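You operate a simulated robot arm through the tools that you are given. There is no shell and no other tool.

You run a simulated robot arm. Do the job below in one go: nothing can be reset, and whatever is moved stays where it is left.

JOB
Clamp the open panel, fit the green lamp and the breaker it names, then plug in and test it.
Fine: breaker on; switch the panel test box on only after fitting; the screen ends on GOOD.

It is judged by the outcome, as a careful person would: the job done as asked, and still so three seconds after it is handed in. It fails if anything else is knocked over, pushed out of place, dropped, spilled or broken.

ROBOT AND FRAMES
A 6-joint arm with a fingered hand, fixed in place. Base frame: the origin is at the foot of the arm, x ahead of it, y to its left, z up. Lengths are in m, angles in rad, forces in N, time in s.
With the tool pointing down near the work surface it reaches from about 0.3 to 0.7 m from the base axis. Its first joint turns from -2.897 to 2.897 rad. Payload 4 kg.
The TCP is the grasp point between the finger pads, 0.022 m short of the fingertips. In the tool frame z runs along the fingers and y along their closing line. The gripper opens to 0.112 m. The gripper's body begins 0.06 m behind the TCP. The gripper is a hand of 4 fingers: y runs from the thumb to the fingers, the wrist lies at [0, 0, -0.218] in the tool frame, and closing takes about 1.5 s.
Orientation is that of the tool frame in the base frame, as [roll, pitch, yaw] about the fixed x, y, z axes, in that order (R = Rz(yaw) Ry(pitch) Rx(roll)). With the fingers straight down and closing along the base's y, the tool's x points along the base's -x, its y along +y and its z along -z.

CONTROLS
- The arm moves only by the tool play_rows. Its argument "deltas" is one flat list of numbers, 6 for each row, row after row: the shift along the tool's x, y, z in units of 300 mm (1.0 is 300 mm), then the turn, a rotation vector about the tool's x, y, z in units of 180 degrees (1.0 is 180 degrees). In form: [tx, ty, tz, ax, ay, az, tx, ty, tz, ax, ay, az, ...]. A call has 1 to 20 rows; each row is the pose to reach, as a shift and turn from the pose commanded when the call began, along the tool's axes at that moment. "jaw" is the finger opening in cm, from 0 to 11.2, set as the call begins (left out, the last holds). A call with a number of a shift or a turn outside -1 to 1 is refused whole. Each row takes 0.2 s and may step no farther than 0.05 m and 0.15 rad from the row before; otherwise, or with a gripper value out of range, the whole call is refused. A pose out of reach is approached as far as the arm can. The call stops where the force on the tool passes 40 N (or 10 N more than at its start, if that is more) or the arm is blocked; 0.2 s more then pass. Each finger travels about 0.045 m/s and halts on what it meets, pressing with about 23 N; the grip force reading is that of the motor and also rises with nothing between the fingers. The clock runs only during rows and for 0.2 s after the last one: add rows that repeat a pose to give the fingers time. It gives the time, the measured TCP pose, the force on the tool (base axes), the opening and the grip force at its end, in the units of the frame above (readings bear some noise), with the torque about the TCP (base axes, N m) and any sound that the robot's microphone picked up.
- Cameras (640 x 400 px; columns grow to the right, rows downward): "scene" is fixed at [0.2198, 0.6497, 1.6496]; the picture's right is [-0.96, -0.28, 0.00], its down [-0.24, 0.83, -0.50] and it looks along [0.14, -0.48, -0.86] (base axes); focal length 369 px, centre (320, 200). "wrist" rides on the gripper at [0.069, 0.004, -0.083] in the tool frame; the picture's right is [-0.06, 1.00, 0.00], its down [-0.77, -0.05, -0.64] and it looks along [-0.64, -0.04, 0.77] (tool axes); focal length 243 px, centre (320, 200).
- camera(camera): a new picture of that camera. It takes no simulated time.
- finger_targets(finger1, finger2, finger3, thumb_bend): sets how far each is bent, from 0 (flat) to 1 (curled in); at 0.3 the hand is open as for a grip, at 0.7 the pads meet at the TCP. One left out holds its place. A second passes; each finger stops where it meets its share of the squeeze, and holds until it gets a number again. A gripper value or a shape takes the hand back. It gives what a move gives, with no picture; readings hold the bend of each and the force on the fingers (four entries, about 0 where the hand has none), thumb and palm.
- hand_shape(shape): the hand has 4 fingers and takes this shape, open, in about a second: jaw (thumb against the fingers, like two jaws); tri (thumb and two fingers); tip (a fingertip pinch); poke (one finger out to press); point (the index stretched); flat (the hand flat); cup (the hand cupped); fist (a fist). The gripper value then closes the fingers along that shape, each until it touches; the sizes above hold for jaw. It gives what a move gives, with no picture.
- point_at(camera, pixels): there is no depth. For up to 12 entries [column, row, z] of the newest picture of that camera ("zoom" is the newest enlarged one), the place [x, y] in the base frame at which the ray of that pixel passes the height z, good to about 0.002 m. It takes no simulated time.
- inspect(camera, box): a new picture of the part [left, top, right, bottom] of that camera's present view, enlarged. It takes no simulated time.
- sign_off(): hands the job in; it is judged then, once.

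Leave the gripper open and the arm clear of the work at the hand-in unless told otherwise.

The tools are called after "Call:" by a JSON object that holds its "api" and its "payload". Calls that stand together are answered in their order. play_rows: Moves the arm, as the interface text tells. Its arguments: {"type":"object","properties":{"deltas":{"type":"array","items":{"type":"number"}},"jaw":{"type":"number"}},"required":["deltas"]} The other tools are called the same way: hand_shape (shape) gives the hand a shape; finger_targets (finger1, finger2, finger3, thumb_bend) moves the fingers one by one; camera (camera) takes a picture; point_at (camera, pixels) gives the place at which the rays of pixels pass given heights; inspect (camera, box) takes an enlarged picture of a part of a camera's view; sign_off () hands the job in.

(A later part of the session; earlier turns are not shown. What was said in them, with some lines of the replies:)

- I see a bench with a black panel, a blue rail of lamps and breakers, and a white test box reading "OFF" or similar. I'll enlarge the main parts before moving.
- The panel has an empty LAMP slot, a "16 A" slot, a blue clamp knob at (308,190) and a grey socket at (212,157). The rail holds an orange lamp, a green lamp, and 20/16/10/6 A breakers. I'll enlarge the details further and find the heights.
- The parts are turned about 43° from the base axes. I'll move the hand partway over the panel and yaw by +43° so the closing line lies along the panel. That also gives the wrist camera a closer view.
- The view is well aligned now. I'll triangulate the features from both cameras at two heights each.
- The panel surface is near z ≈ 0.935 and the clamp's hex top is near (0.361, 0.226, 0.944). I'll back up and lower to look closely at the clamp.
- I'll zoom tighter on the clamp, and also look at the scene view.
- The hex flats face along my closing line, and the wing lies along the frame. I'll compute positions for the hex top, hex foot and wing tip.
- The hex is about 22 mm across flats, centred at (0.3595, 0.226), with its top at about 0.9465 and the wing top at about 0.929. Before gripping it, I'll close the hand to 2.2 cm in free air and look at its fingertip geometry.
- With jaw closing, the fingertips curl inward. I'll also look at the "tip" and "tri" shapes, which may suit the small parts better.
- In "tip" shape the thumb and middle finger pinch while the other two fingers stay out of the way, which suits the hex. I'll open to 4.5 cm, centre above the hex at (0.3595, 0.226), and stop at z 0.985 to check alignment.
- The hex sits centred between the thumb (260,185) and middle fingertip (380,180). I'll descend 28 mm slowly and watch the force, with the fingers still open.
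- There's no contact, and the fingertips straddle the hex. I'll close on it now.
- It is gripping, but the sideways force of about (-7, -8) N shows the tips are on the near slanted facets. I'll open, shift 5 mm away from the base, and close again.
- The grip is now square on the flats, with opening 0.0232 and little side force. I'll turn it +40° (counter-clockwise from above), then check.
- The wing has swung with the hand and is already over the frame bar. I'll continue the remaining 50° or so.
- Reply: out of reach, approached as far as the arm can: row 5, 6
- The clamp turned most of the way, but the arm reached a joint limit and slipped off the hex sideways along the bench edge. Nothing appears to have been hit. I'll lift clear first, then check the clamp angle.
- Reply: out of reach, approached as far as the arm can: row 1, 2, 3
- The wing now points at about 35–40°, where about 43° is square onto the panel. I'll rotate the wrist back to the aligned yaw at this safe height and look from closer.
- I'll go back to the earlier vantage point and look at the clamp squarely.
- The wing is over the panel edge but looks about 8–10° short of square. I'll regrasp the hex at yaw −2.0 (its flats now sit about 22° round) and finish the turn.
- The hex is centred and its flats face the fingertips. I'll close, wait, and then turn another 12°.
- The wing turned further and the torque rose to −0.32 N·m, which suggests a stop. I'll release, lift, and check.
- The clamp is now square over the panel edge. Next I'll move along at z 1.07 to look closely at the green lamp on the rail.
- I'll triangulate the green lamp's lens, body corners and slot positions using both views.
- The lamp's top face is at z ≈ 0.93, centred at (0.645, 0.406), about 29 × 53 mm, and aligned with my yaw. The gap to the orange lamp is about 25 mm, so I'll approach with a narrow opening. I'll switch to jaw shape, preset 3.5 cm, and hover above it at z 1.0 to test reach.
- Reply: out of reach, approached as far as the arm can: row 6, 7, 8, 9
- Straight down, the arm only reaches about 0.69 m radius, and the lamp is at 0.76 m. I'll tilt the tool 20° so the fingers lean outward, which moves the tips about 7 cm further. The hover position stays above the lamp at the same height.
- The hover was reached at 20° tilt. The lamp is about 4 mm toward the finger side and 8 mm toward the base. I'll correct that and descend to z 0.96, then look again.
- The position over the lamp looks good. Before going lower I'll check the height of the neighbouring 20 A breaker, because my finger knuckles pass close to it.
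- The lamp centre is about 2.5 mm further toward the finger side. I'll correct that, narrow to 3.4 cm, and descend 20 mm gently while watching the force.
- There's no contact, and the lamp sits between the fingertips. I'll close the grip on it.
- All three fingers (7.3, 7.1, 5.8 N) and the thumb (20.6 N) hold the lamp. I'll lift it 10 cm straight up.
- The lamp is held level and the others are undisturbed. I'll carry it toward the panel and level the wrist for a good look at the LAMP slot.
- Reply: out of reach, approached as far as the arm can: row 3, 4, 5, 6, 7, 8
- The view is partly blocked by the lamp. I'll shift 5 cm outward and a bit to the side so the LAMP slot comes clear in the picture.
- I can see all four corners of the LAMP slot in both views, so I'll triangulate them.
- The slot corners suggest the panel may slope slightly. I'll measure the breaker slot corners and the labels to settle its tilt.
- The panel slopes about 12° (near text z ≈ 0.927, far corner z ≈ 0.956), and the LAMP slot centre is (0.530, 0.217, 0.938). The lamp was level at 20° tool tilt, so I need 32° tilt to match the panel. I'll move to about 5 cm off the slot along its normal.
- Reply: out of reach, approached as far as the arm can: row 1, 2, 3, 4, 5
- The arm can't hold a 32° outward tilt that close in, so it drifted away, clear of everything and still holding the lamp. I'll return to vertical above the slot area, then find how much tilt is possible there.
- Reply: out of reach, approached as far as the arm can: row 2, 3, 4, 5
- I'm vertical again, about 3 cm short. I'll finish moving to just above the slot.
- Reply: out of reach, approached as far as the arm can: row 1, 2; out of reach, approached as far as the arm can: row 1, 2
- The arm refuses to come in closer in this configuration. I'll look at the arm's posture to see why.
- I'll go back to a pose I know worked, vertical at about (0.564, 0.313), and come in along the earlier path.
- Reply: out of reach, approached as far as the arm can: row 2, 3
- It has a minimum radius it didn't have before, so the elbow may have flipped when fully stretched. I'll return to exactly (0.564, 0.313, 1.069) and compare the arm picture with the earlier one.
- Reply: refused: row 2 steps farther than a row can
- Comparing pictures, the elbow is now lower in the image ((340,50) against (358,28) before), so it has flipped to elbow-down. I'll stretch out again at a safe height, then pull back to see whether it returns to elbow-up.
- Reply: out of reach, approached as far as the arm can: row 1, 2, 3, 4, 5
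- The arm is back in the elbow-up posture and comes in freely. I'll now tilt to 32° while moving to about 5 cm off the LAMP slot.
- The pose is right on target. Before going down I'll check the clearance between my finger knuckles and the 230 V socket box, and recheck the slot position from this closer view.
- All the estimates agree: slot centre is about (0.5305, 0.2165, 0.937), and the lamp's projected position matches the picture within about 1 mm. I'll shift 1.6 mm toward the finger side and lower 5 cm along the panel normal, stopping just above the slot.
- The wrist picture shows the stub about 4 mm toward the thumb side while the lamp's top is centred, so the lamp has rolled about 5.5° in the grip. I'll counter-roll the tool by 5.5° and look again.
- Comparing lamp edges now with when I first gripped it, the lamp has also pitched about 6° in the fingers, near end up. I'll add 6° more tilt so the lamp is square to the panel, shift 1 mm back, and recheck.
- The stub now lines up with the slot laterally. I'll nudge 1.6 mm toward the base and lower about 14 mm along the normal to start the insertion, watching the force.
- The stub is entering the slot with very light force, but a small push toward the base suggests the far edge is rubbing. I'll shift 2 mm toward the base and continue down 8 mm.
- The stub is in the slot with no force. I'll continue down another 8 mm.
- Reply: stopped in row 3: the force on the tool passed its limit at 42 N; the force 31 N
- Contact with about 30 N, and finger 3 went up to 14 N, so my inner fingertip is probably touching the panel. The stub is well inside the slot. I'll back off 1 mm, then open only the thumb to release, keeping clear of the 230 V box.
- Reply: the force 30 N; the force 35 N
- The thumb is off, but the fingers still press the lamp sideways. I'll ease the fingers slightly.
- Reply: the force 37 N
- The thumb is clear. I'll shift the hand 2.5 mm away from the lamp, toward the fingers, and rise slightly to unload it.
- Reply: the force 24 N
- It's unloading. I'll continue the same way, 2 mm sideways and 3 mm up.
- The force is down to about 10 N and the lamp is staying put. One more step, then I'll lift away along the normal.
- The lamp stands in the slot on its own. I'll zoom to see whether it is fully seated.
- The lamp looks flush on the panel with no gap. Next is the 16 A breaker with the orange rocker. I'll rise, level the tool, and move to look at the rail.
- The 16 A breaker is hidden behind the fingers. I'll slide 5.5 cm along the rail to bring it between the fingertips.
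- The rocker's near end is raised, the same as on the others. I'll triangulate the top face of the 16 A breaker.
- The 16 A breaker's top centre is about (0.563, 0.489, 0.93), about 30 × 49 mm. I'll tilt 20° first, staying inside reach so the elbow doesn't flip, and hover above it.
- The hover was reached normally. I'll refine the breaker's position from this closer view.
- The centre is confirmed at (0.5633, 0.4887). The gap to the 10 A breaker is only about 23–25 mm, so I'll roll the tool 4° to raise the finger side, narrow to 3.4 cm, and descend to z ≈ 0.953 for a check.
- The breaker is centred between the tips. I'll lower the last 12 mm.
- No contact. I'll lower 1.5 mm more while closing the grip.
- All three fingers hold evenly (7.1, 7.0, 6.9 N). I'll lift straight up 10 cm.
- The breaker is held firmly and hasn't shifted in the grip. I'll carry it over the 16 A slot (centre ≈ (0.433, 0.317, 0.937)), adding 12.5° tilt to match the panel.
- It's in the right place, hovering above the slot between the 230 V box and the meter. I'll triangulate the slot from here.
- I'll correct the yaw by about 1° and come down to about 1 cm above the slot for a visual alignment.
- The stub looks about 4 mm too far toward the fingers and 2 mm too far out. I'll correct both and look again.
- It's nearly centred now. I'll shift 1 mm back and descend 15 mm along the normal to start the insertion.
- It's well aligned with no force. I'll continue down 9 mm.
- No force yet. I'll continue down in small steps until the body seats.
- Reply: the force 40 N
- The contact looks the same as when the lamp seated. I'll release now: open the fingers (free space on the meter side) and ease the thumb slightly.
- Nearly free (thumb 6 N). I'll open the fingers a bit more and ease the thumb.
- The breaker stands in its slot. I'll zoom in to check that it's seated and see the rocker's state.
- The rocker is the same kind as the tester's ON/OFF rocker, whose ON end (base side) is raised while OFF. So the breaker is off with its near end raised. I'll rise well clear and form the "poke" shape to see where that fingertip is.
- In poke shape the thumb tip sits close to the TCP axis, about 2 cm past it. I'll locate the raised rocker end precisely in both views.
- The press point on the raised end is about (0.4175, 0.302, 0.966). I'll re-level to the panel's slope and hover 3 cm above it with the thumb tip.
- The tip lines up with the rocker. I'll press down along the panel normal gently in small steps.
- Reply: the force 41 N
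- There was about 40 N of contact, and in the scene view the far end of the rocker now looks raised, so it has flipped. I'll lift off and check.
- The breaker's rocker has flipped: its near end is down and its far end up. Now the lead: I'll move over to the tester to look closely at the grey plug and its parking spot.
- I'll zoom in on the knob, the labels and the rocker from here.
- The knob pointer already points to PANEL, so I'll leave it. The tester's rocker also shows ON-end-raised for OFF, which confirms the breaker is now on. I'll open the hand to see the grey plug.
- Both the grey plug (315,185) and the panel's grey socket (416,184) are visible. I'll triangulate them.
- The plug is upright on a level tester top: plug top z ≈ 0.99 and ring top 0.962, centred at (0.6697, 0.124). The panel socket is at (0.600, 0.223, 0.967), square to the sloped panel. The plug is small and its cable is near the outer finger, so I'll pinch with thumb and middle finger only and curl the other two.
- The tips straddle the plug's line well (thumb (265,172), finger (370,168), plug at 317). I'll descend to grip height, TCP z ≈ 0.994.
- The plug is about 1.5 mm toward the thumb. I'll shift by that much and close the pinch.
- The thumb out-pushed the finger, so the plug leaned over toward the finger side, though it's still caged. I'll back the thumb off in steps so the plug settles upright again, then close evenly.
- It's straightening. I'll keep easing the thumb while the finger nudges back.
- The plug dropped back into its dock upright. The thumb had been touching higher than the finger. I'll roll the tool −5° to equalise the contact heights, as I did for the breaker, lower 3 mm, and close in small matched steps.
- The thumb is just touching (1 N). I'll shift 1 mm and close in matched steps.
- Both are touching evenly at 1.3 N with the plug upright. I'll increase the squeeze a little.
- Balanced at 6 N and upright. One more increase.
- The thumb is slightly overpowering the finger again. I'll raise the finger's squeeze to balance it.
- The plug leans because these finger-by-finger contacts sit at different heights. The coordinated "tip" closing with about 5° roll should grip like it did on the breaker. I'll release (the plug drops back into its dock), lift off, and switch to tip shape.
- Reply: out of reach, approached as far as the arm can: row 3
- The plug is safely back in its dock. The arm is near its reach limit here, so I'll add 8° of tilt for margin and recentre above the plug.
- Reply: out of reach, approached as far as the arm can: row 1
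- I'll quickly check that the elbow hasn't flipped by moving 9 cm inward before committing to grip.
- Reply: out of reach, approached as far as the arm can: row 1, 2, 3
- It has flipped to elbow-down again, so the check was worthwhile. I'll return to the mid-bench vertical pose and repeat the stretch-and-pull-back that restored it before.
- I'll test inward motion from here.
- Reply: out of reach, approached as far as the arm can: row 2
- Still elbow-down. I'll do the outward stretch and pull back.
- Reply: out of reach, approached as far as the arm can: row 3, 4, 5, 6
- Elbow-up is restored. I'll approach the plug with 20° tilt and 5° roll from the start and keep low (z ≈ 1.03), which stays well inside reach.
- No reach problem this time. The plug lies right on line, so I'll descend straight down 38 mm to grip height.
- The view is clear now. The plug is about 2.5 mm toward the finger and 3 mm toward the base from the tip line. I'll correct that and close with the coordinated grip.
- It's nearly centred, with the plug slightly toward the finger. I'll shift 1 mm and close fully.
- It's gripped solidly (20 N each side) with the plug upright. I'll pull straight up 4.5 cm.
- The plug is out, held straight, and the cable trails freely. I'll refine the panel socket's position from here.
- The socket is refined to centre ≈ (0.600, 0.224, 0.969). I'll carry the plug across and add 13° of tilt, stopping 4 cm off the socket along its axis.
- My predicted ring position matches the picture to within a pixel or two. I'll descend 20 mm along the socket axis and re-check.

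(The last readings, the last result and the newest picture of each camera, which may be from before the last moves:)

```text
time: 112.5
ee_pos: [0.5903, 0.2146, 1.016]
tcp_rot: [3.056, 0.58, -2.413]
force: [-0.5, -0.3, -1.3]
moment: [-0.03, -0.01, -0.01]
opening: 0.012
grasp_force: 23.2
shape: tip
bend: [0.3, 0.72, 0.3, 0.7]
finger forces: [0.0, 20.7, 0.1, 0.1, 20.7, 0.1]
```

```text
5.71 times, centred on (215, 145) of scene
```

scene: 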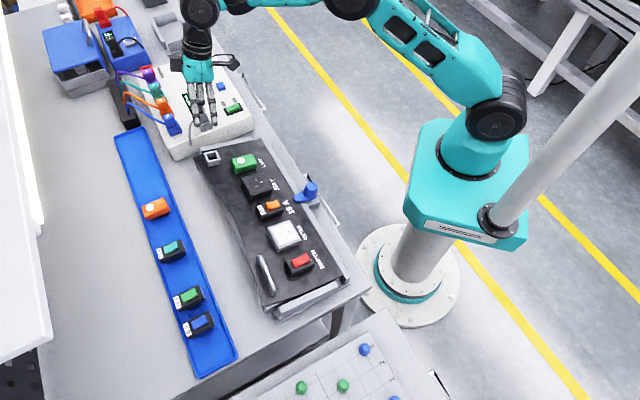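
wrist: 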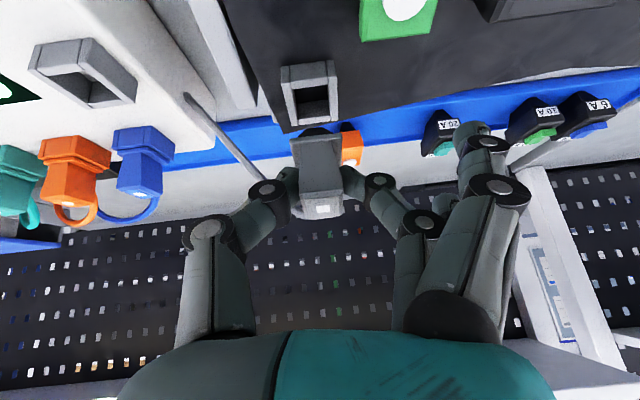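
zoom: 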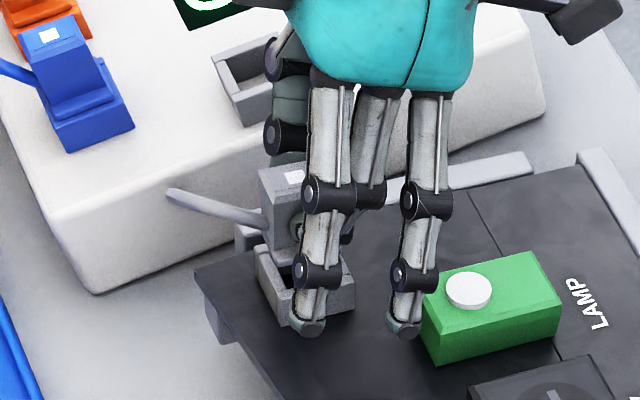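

Lateral alignment matches the docked geometry within half a pixel. I'll continue down to seat it, watching the force.

Call:
{"api": "play_rows", "payload": {"deltas": [0.0069, -0.0016, 0.0187, 0, 0, 0, 0.0127, -0.003, 0.0343, 0, 0, 0, 0.0184, -0.0043, 0.0499, 0, 0, 0, 0.0219, -0.0051, 0.0592, 0, 0, 0, 0.0242, -0.0057, 0.0654, 0, 0, 0]}}

Call:
{"api": "inspect", "payload": {"camera": "wrist", "box": [240, 50, 400, 170]}}

Call:
{"api": "inspect", "payload": {"camera": "scene", "box": [180, 110, 250, 180]}}

```text
time: 113.7
ee_pos: [0.5943, 0.2163, 0.9966]
tcp_rot: [3.058, 0.583, -2.414]
force: [-15.9, -19.8, 24.2]
moment: [-0.04, 0.05, 0.08]
opening: 0.0169
grasp_force: 22.4
shape: tip
bend: [0.3, 0.74, 0.3, 0.74]
finger forces: [0.0, 27.2, 0.1, 0.0, 29.1, 0.1]
```

```text
3.33 times, centred on (320, 110) of wrist
```

zoom: 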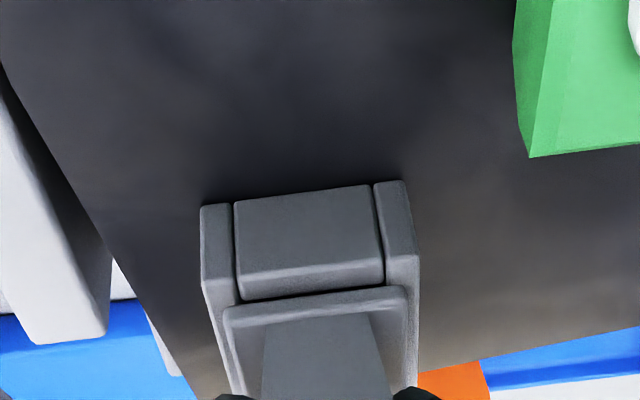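

```text
5.71 times, centred on (215, 145) of scene
```

zoom: 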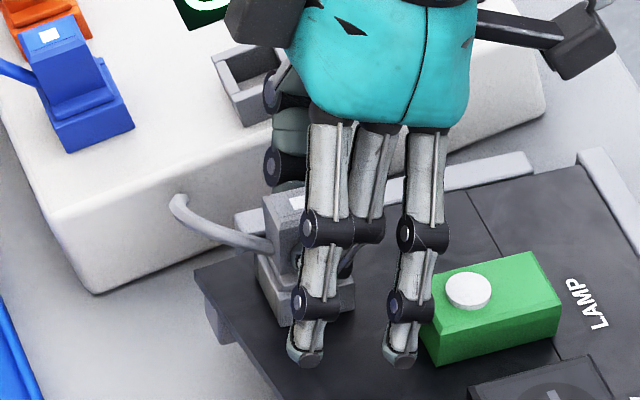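

The plug is seated, with its flange flush in the ring just as it was in the dock. I'll open the pinch slightly and lift away.

Call:
{"api": "play_rows", "payload": {"deltas": [0, 0, 0, 0, 0, 0, 0, 0, 0, 0, 0, 0, 0, 0, 0, 0, 0, 0], "jaw": 2.8}}

Call:
{"api": "inspect", "payload": {"camera": "wrist", "box": [220, 70, 420, 230]}}

```text
time: 114.5
ee_pos: [0.5943, 0.2189, 0.9941]
tcp_rot: [3.055, 0.578, -2.414]
force: [0.4, -0.3, 0.6]
moment: [-0.02, 0.01, -0.03]
opening: 0.0274
grasp_force: 0.0
shape: tip
bend: [0.03, 0.73, 0.03, 0.7]
finger forces: [0.0, 0.0, 0.1, 0.0, 0.0, 0.0]
```

```text
2.50 times, centred on (320, 150) of wrist
```

zoom: 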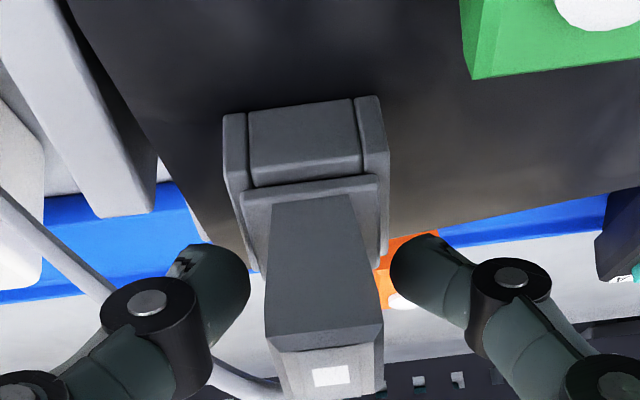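

The plug stays put, upright. I'll lift away along the axis and check everything.

Call:
{"api": "play_rows", "payload": {"deltas": [-0.012, 0.003, -0.031, 0, 0, 0, -0.035, 0.008, -0.094, 0, 0, 0, -0.069, 0.016, -0.187, 0, 0, 0]}}

Call:
{"api": "camera", "payload": {"camera": "scene"}}

Call:
{"api": "inspect", "payload": {"camera": "scene", "box": [170, 90, 310, 230]}}

```text
time: 115.3
ee_pos: [0.5848, 0.2103, 1.0534]
tcp_rot: [3.057, 0.58, -2.414]
force: [0.8, -0.7, 1.0]
moment: [0.01, 0.01, -0.02]
opening: 0.0277
grasp_force: 0.0
shape: tip
bend: [0.03, 0.73, 0.03, 0.7]
finger forces: [0.0, 0.0, 0.0, 0.0, 0.0, 0.1]
```

```text
taken
```

scene: 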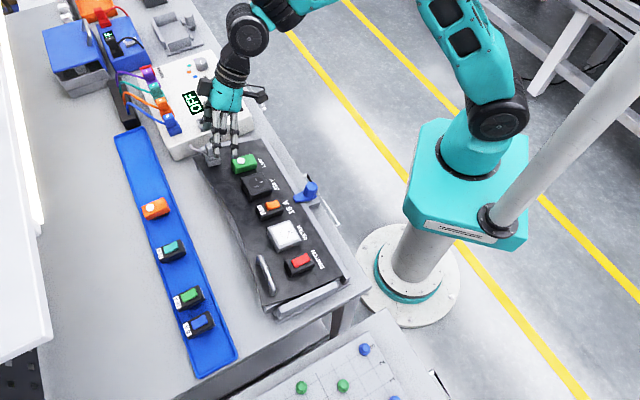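

```text
2.86 times, centred on (240, 160) of scene
```

zoom: 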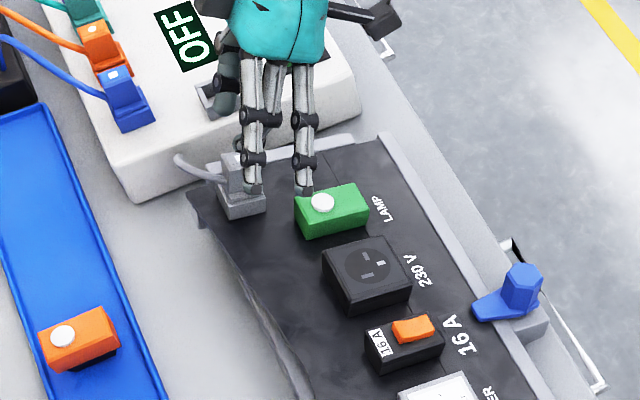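

All is in place: lamp, breaker on, plug in, clamp closed. Now the tester. I'll move over it, level the tool, and form the poke shape.

Call:
{"api": "play_rows", "payload": {"deltas": [0.0712, -0.0885, -0.0723, 0.0045, 0.0306, 0.0026, 0.1424, -0.177, -0.1446, 0.009, 0.0613, 0.0052, 0.2136, -0.2655, -0.2169, 0.0135, 0.0919, 0.0078, 0.2848, -0.354, -0.2892, 0.018, 0.1226, 0.0104, 0.356, -0.4425, -0.3615, 0.0225, 0.1532, 0.013, 0.427, -0.531, -0.434, 0.0271, 0.1838, 0.0156]}}

Call:
{"api": "hand_shape", "payload": {"shape": "poke"}}

Call:
{"api": "camera", "payload": {"camera": "wrist"}}

Call:
{"api": "inspect", "payload": {"camera": "scene", "box": [170, 40, 290, 150]}}

```text
time: 116.7
ee_pos: [0.571, -0.0351, 1.079]
tcp_rot: [3.137, -0.002, -2.437]
force: [-0.4, 1.3, -0.9]
moment: [0.01, 0.01, 0.0]
opening: 0.0275
grasp_force: 0.0
shape: tip
bend: [0.03, 0.73, 0.03, 0.7]
finger forces: [0.0, 0.0, 0.0, 0.0, 0.0, 0.1]
```

```text
time: 117.6
ee_pos: [0.5721, -0.0361, 1.0796]
tcp_rot: [3.135, -0.001, -2.437]
force: [-0.6, -0.8, 0.1]
moment: [-0.05, -0.02, 0.02]
opening: 0.0
grasp_force: 0.1
shape: poke
bend: [1.0, 1.0, 1.0, 0.47]
finger forces: [0.0, 0.1, 0.0, 0.0, 0.1, 0.0]
```

```text
taken
```

wrist: 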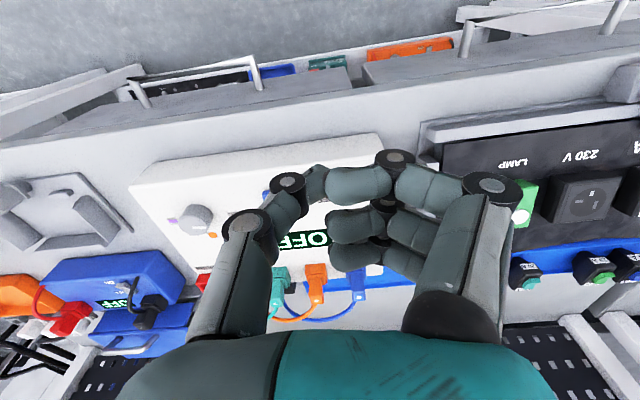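

```text
3.64 times, centred on (230, 95) of scene
```

zoom: 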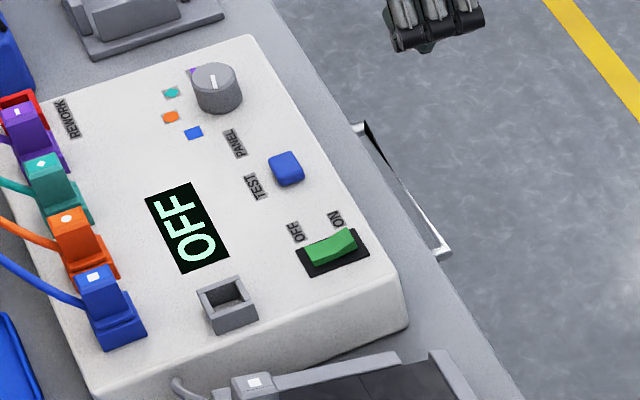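

I'll locate the rocker's raised ON end and the TEST button.

Call:
{"api": "point_at", "payload": {"camera": "scene", "pixels": [[236.9, 106, 0.945], [236.9, 106, 0.955], [236.9, 106, 0.965], [220.7, 85.7, 0.945], [220.7, 85.7, 0.96], [228, 108.5, 0.95]]}}

Call:
{"api": "inspect", "payload": {"camera": "wrist", "box": [140, 140, 400, 260]}}

Call:
{"api": "inspect", "payload": {"camera": "scene", "box": [205, 75, 250, 120]}}

```text
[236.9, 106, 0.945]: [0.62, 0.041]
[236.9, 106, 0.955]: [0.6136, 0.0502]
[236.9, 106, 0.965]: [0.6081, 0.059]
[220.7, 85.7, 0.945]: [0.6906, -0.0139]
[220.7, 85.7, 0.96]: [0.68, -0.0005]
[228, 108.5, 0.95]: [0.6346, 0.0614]
```

```text
2.46 times, centred on (270, 200) of wrist
```

zoom: 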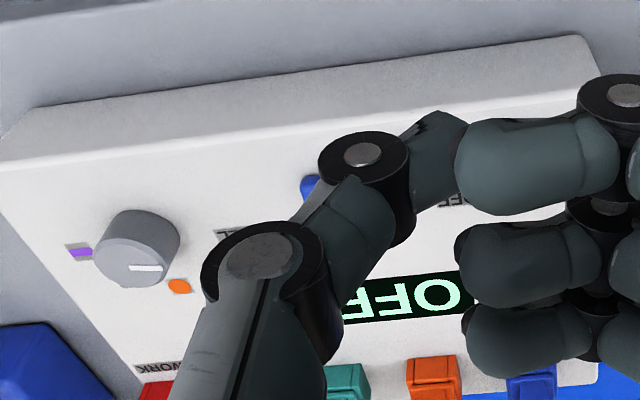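

```text
8.89 times, centred on (228, 98) of scene
```

zoom: 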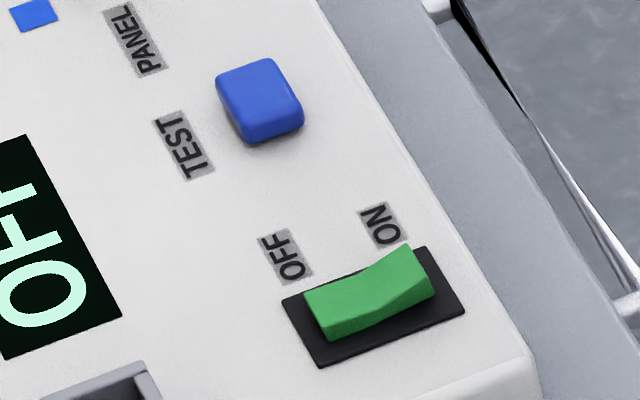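

Rocker ON end is about (0.616, 0.0465, 0.951) and TEST button about (0.684, −0.010, 0.952). I'll hover the thumb tip above the ON end with a 15° tilt.

Call:
{"api": "play_rows", "payload": {"deltas": [-0.07, 0.03, 0.05, 0, -0.021, 0, -0.14, 0.06, 0.11, 0, -0.042, 0, -0.21, 0.09, 0.18, 0, -0.063, 0, -0.281, 0.119, 0.249, 0, -0.0833, 0]}}

Call:
{"api": "camera", "payload": {"camera": "wrist"}}

Call:
{"api": "inspect", "payload": {"camera": "wrist", "box": [250, 40, 410, 210]}}

Call:
{"api": "inspect", "payload": {"camera": "scene", "box": [200, 60, 260, 120]}}

```text
time: 118.6
ee_pos: [0.6063, 0.0486, 1.0046]
tcp_rot: [3.136, 0.261, -2.438]
force: [0.2, 0.3, -0.5]
moment: [0.02, 0.01, -0.03]
opening: 0.0001
grasp_force: 0.1
shape: poke
bend: [1.0, 1.0, 1.0, 0.47]
finger forces: [0.0, 0.0, 0.0, 0.0, 0.0, 0.0]
```

```text
taken
```

wrist: 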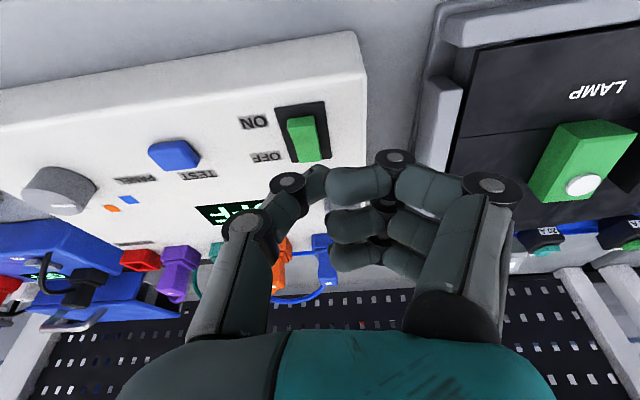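

```text
2.35 times, centred on (330, 125) of wrist
```

zoom: 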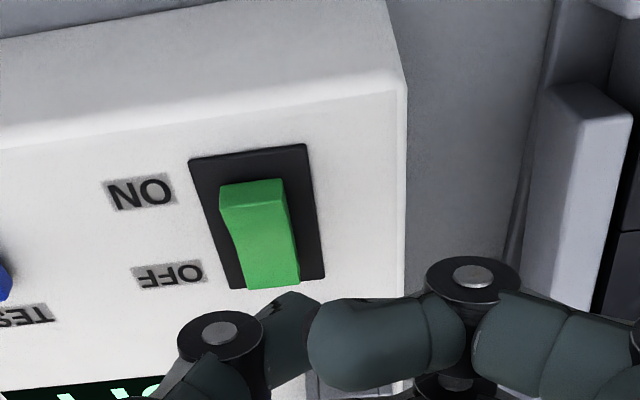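

```text
6.67 times, centred on (230, 90) of scene
```

zoom: 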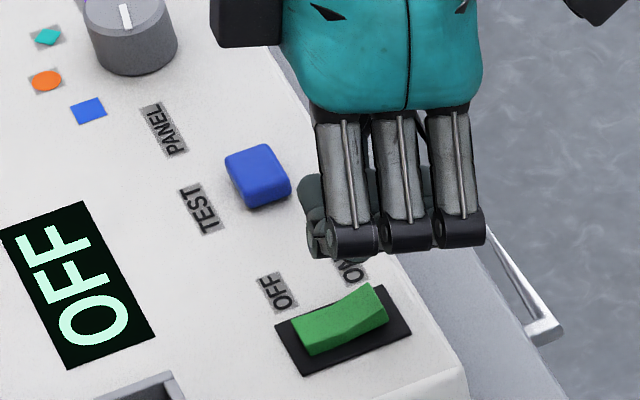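

Call:
{"api": "point_at", "payload": {"camera": "wrist", "pixels": [[302.8, 125, 0.945], [302.8, 125, 0.955], [302.8, 125, 0.965], [173, 153, 0.945], [173, 153, 0.955], [173, 153, 0.965]]}}

Call:
{"api": "point_at", "payload": {"camera": "scene", "pixels": [[237.2, 105, 0.945], [237.2, 105, 0.955], [237.2, 105, 0.965], [221, 85.7, 0.945], [221, 85.7, 0.955], [221, 85.7, 0.965]]}}

```text
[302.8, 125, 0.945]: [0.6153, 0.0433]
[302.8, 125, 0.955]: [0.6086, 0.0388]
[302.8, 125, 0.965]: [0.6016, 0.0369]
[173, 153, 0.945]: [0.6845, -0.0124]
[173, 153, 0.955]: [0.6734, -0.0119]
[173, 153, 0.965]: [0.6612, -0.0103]
```

```text
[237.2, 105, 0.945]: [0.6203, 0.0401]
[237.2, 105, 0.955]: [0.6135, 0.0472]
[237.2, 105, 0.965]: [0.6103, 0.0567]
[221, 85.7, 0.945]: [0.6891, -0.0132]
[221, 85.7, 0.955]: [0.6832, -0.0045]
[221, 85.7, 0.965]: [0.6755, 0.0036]
```

The rocker is about 1 cm toward the thumb side of my tip. I'll shift over and press down gradually.

Call:
{"api": "play_rows", "payload": {"deltas": [-0.003, -0.035, 0, 0, 0, 0, 0.0083, -0.035, 0.042, 0, 0, 0, 0.0186, -0.035, 0.0805, 0, 0, 0]}}

Call:
{"api": "inspect", "payload": {"camera": "wrist", "box": [250, 60, 410, 220]}}

Call:
{"api": "inspect", "payload": {"camera": "scene", "box": [205, 70, 265, 125]}}

```text
time: 119.4
ee_pos: [0.6174, 0.0423, 0.9812]
tcp_rot: [3.137, 0.262, -2.438]
force: [-0.7, 0.1, -0.1]
moment: [0.02, 0.02, 0.0]
opening: 0.0002
grasp_force: 0.1
shape: poke
bend: [1.0, 1.0, 1.0, 0.47]
finger forces: [0.1, 0.1, 0.0, 0.1, 0.0, 0.0]
```

```text
2.50 times, centred on (330, 140) of wrist
```

zoom: 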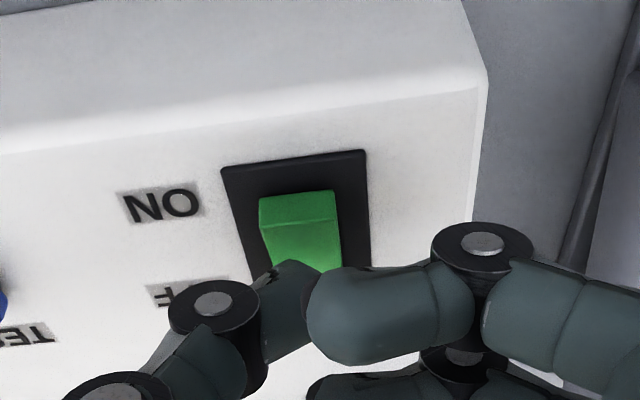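

```text
7.27 times, centred on (235, 98) of scene
```

zoom: 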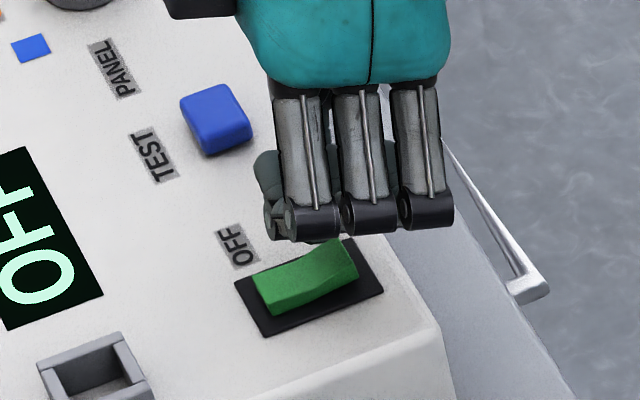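

Before pressing, I'll check exactly where the thumb tip would land relative to the rocker end.

Call:
{"api": "camera", "payload": {"camera": "wrist"}}

Call:
{"api": "point_at", "payload": {"camera": "wrist", "pixels": [[317, 138, 0.95], [317, 148, 0.95], [314, 165, 0.957], [314, 165, 0.952], [317, 160, 0.957]]}}

Call:
{"api": "inspect", "payload": {"camera": "wrist", "box": [280, 110, 360, 190]}}

```text
taken
```

wrist: 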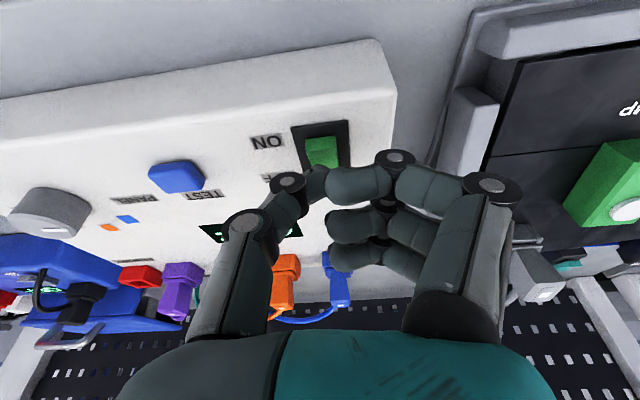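

```text
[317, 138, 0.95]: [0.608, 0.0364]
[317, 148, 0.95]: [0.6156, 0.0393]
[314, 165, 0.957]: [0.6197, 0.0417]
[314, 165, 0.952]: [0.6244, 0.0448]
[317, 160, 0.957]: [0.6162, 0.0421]
```

```text
5.00 times, centred on (320, 150) of wrist
```

zoom: 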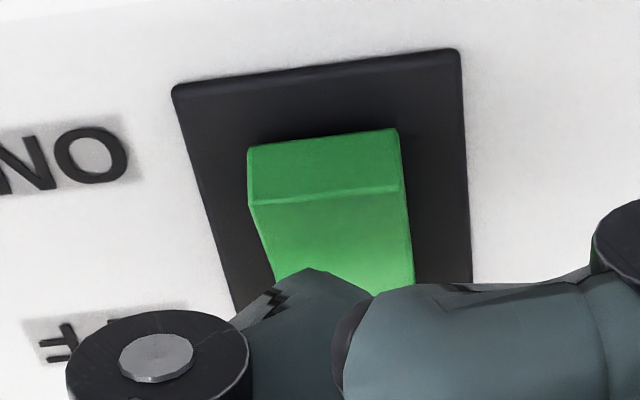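

The tip will land about 5 mm inside the raised near edge, which is good. I'll press down gently.

Call:
{"api": "play_rows", "payload": {"deltas": [0.0098, 0, 0.0112, 0, 0, 0, 0.0132, 0, 0.0241, 0, 0, 0, 0.0158, 0, 0.0338, 0, 0, 0, 0.0184, 0, 0.0434, 0, 0, 0]}}

Call:
{"api": "inspect", "payload": {"camera": "scene", "box": [170, 60, 260, 140]}}

Call:
{"api": "inspect", "payload": {"camera": "wrist", "box": [280, 110, 360, 190]}}

```text
time: 120.4
ee_pos: [0.6177, 0.04, 0.9697]
tcp_rot: [-3.141, 0.268, -2.439]
force: [3.7, -5.6, 28.4]
moment: [-0.02, 0.0, -0.01]
opening: 0.0
grasp_force: 0.0
shape: poke
bend: [1.0, 1.0, 1.0, 0.48]
finger forces: [0.0, 0.0, 0.0, 0.0, 29.2, 0.0]
```

```text
5.00 times, centred on (215, 100) of scene
```

zoom: 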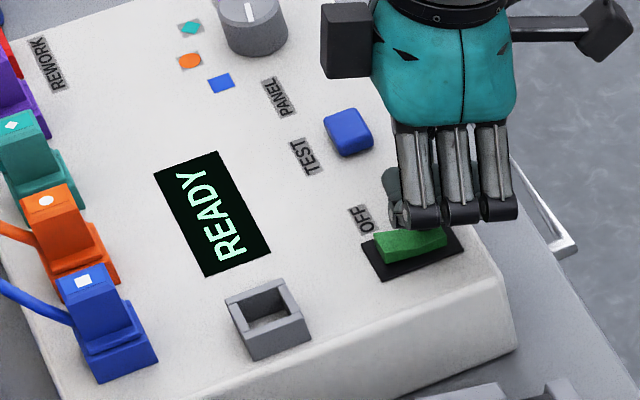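

```text
5.00 times, centred on (320, 150) of wrist
```

zoom: 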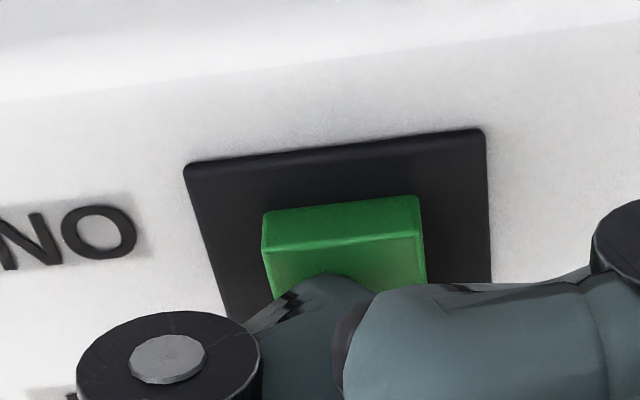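

The screen now reads READY, so the tester is on. I'll lift off and compare the breaker's rocker with the tester's ON rocker.

Call:
{"api": "play_rows", "payload": {"deltas": [-0.01, 0, -0.04, 0, 0, 0, -0.03, 0, -0.11, 0, 0, 0]}}

Call:
{"api": "inspect", "payload": {"camera": "scene", "box": [215, 85, 255, 125]}}

Call:
{"api": "inspect", "payload": {"camera": "scene", "box": [250, 185, 290, 225]}}

Call:
{"api": "inspect", "payload": {"camera": "scene", "box": [150, 235, 220, 345]}}

```text
time: 121.0
ee_pos: [0.6168, 0.0418, 0.9995]
tcp_rot: [3.135, 0.261, -2.438]
force: [-0.5, -1.2, -0.7]
moment: [0.03, 0.03, 0.03]
opening: 0.0
grasp_force: 0.0
shape: poke
bend: [1.0, 1.0, 1.0, 0.47]
finger forces: [0.0, 0.0, 0.0, 0.0, 0.0, 0.1]
```

```text
10.00 times, centred on (235, 105) of scene
```

zoom: 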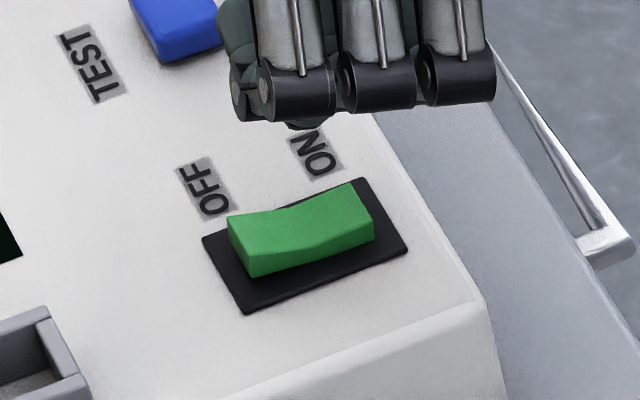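

```text
10.00 times, centred on (270, 205) of scene
```

zoom: 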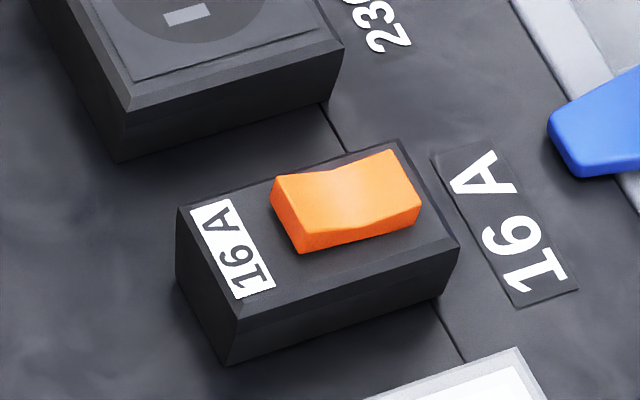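

```text
3.64 times, centred on (185, 290) of scene
```

zoom: 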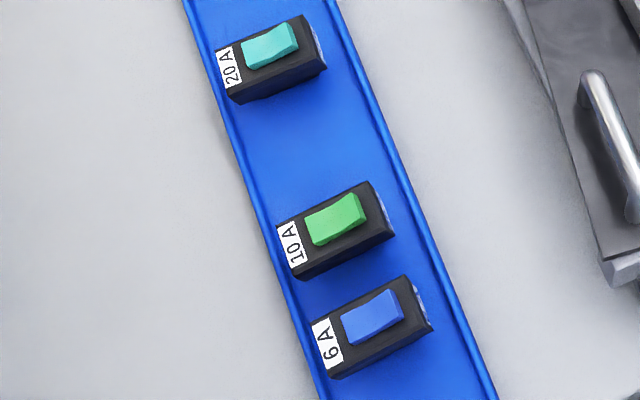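

The breaker rocker matches the tester's ON shape, so the breaker is on. Now I'll move over the blue TEST button, adding 7° of tilt for reach.

Call:
{"api": "play_rows", "payload": {"deltas": [-0.015, -0.09, 0.004, 0, -0.013, 0, -0.033, -0.19, 0.009, 0, -0.026, 0, -0.0505, -0.283, 0.0135, 0, -0.0389, 0]}}

Call:
{"api": "camera", "payload": {"camera": "wrist"}}

Call:
{"api": "inspect", "payload": {"camera": "wrist", "box": [240, 80, 400, 200]}}

Call:
{"api": "inspect", "payload": {"camera": "scene", "box": [180, 40, 260, 120]}}

```text
time: 121.8
ee_pos: [0.6844, -0.0129, 0.9994]
tcp_rot: [3.136, 0.385, -2.437]
force: [-0.5, -0.3, -0.6]
moment: [-0.02, -0.05, 0.01]
opening: 0.0003
grasp_force: 0.1
shape: poke
bend: [1.0, 1.0, 1.0, 0.47]
finger forces: [0.0, 0.0, 0.1, 0.0, 0.1, 0.0]
```

```text
taken
```

wrist: 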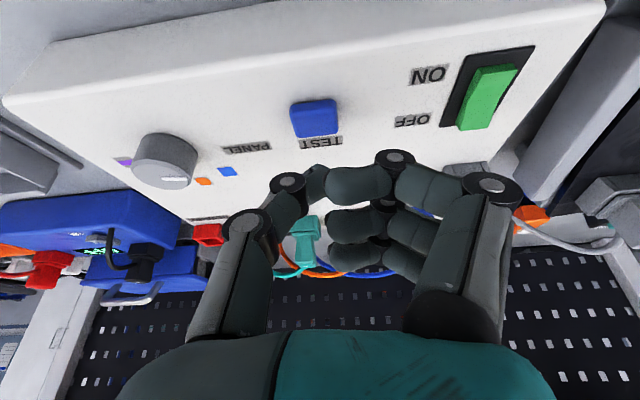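

```text
3.33 times, centred on (320, 140) of wrist
```

zoom: 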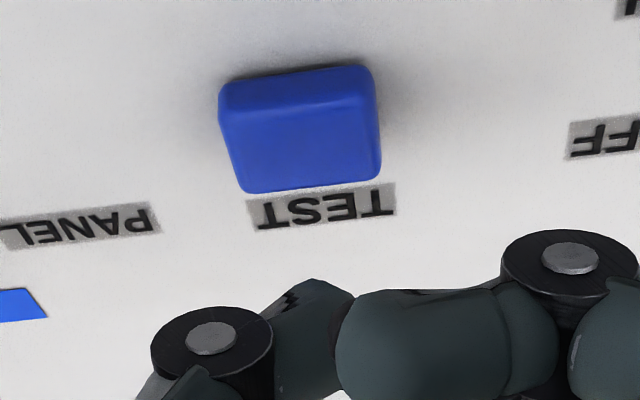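

```text
5.00 times, centred on (220, 80) of scene
```

zoom: 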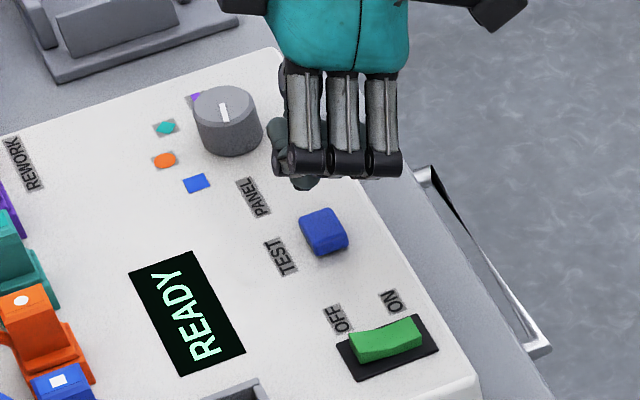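

Call:
{"api": "point_at", "payload": {"camera": "wrist", "pixels": [[314.9, 123, 0.945], [314.9, 123, 0.955], [317.6, 164.6, 0.9766], [317.6, 164.6, 0.974]]}}

Call:
{"api": "point_at", "payload": {"camera": "scene", "pixels": [[220.7, 85.5, 0.945], [220.7, 85.5, 0.955]]}}

```text
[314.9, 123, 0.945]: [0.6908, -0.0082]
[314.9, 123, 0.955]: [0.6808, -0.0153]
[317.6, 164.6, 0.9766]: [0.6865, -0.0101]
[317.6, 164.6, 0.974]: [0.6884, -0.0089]
```

```text
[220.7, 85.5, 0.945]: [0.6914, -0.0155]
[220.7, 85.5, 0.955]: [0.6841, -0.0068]
```

The tip is within about 2 mm of the button centre. I'll press down step by step.

Call:
{"api": "play_rows", "payload": {"deltas": [0.0188, -0.004, 0.0463, 0, 0, 0, 0.03, -0.005, 0.0741, 0, 0, 0, 0.035, -0.005, 0.0865, 0, 0, 0, 0.0388, -0.005, 0.0958, 0, 0, 0]}}

Call:
{"api": "inspect", "payload": {"camera": "scene", "box": [170, 50, 260, 130]}}

```text
time: 122.8
ee_pos: [0.6853, -0.0134, 0.9687]
tcp_rot: [3.136, 0.385, -2.439]
force: [0.4, -0.3, 2.9]
moment: [-0.01, -0.01, 0.04]
opening: 0.0
grasp_force: 0.1
shape: poke
bend: [1.0, 1.0, 1.0, 0.47]
finger forces: [0.1, 0.1, 0.0, 0.1, 2.9, 0.0]
heard: click
```

```text
5.00 times, centred on (215, 90) of scene
```

zoom: 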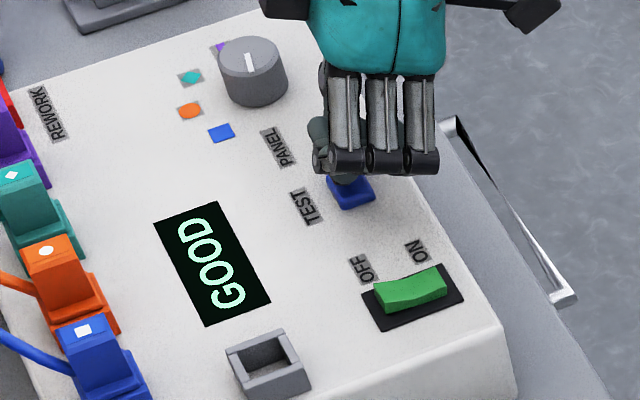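

A click, and the screen reads GOOD. I'll lift off the button straight up and confirm it stays.

Call:
{"api": "play_rows", "payload": {"deltas": [-0.0125, 0, -0.031, 0, 0, 0, -0.05, 0, -0.1236, 0, 0, 0, 0.06, 0, -0.19, 0, 0.03, 0, 0.17, 0, -0.25, 0, 0.06, 0]}}

Call:
{"api": "camera", "payload": {"camera": "scene"}}

Call:
{"api": "inspect", "payload": {"camera": "scene", "box": [150, 40, 280, 150]}}

```text
time: 123.8
ee_pos: [0.63, -0.0629, 1.0209]
tcp_rot: [3.137, 0.197, -2.436]
force: [0.5, 0.6, -0.3]
moment: [0.01, 0.02, 0.0]
opening: 0.0
grasp_force: 0.1
shape: poke
bend: [1.0, 1.0, 1.0, 0.47]
finger forces: [0.1, 0.0, 0.1, 0.0, 0.0, 0.0]
```

```text
taken
```

scene: 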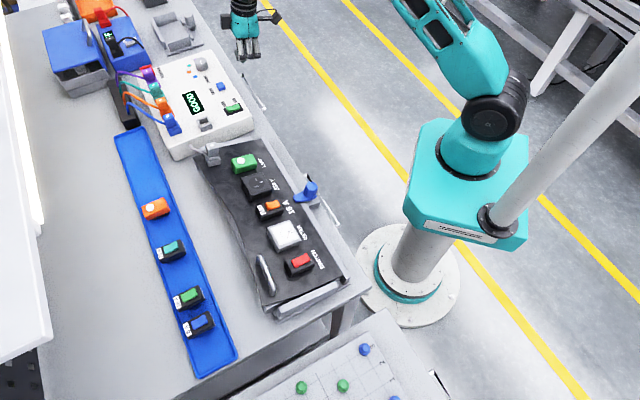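

```text
3.64 times, centred on (215, 95) of scene
```

zoom: 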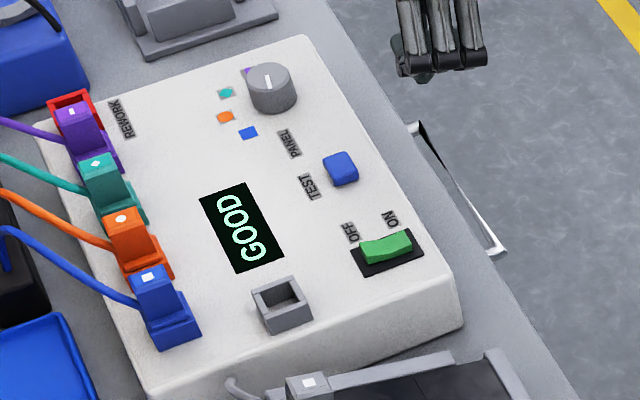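

GOOD holds. I'll retreat upward and inward, level the tool, and open the hand.

Call:
{"api": "play_rows", "payload": {"deltas": [-0.01, 0, -0.1, 0, 0.012, 0, 0.06, 0, -0.2, 0, 0.025, 0, 0.14, 0, -0.3, 0, 0.038, 0, 0.23, 0, -0.39, 0, 0.05, 0, 0.314, 0, -0.471, 0, 0.0627, 0]}}

Call:
{"api": "hand_shape", "payload": {"shape": "jaw"}}

Call:
{"api": "camera", "payload": {"camera": "scene"}}

Call:
{"api": "inspect", "payload": {"camera": "scene", "box": [190, 130, 340, 270]}}

Call:
{"api": "inspect", "payload": {"camera": "scene", "box": [160, 70, 260, 160]}}

```text
time: 125.0
ee_pos: [0.536, -0.1432, 1.1406]
tcp_rot: [3.137, -0.003, -2.437]
force: [0.5, 0.1, -0.6]
moment: [0.0, -0.01, -0.02]
opening: 0.0001
grasp_force: 0.1
shape: poke
bend: [1.0, 1.0, 1.0, 0.47]
finger forces: [0.0, 0.0, 0.0, 0.0, 0.0, 0.0]
```

```text
time: 125.9
ee_pos: [0.537, -0.1435, 1.1404]
tcp_rot: [3.137, -0.002, -2.435]
force: [0.2, -0.3, -0.1]
moment: [-0.01, 0.01, -0.03]
opening: 0.1115
grasp_force: 0.1
shape: jaw
bend: [0.3, 0.3, 0.3, 0.3]
finger forces: [0.0, 0.1, 0.1, 0.0, 0.0, 0.0]
```

```text
taken
```

scene: 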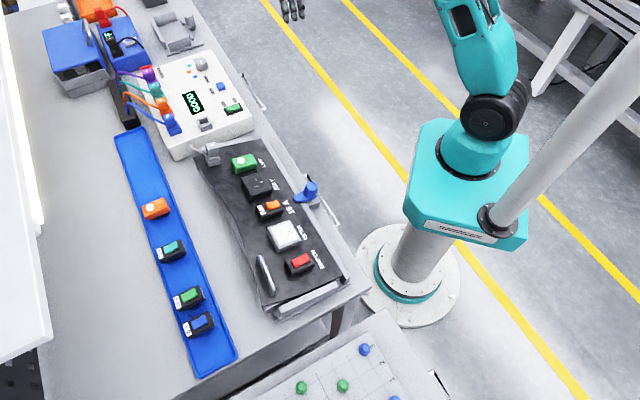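

```text
2.86 times, centred on (265, 200) of scene
```

zoom: 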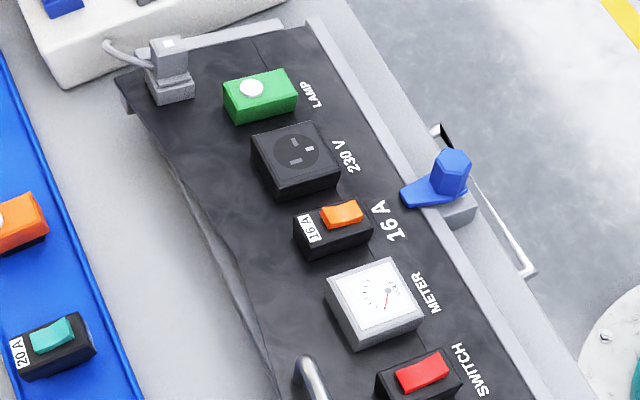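

```text
4.44 times, centred on (210, 115) of scene
```

zoom: 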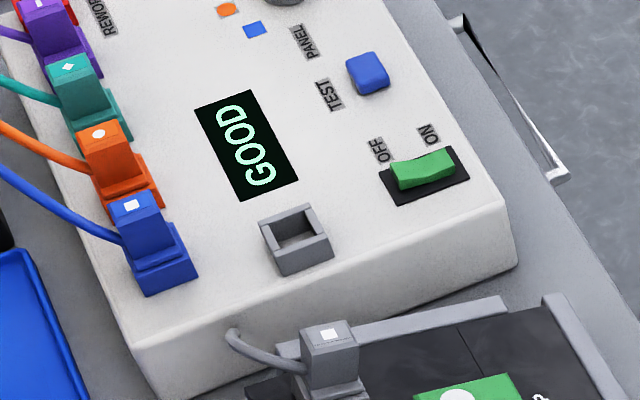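

Everything looks right. As a last check, I'll verify the clamp's angle numerically.

Call:
{"api": "inspect", "payload": {"camera": "scene", "box": [285, 170, 325, 215]}}

Call:
{"api": "point_at", "payload": {"camera": "scene", "pixels": [[294.3, 196, 0.927], [296.5, 200.5, 0.927], [311.6, 186.2, 0.9465], [296, 187, 0.92], [316, 224, 0.92]]}}

```text
8.89 times, centred on (305, 192) of scene
```

zoom: 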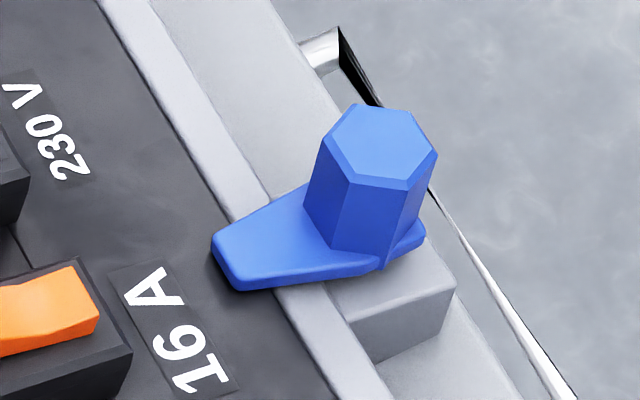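

```text
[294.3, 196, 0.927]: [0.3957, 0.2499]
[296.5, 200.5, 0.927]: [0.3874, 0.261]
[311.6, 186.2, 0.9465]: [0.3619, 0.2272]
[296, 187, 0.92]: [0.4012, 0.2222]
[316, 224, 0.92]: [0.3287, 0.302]
```

The wing points at 43°, square onto the panel edge, so the clamp is fully closed. The lamp, breaker (on) and plug are fitted, the tester is on showing GOOD, the hand is open and the arm is clear. I'm handing in.

Call:
{"api": "sign_off", "payload": {}}

```text
The job is handed in.
```

The panel is clamped and fitted, and the tester shows GOOD. The hand-in went through, but no verdict came back with it.

- **Clamp:** the blue clamp is swung fully over the panel edge. It slipped off partway on the first turn, so I regripped and finished it.
- **Green lamp:** it sits flush in the LAMP slot.
- **Breaker:** the panel's label names 16 A, so I fitted the 16 A breaker with the orange rocker. Its rocker now matches the tester's ON position.
- **Plug:** the grey lead is moved from the tester's dock to the panel's grey socket. On my first attempt to grip it, the plug tipped partly out of its dock. It dropped back upright, and I took it out cleanly after that.
- **Tester:** I switched it on only after everything was fitted. The screen read READY, then GOOD when I pressed TEST, and it stayed on GOOD after I lifted off. The selector knob was already on PANEL, so I left it.

I saw nothing else moved or knocked over. The hand is open and the arm is clear of the bench.
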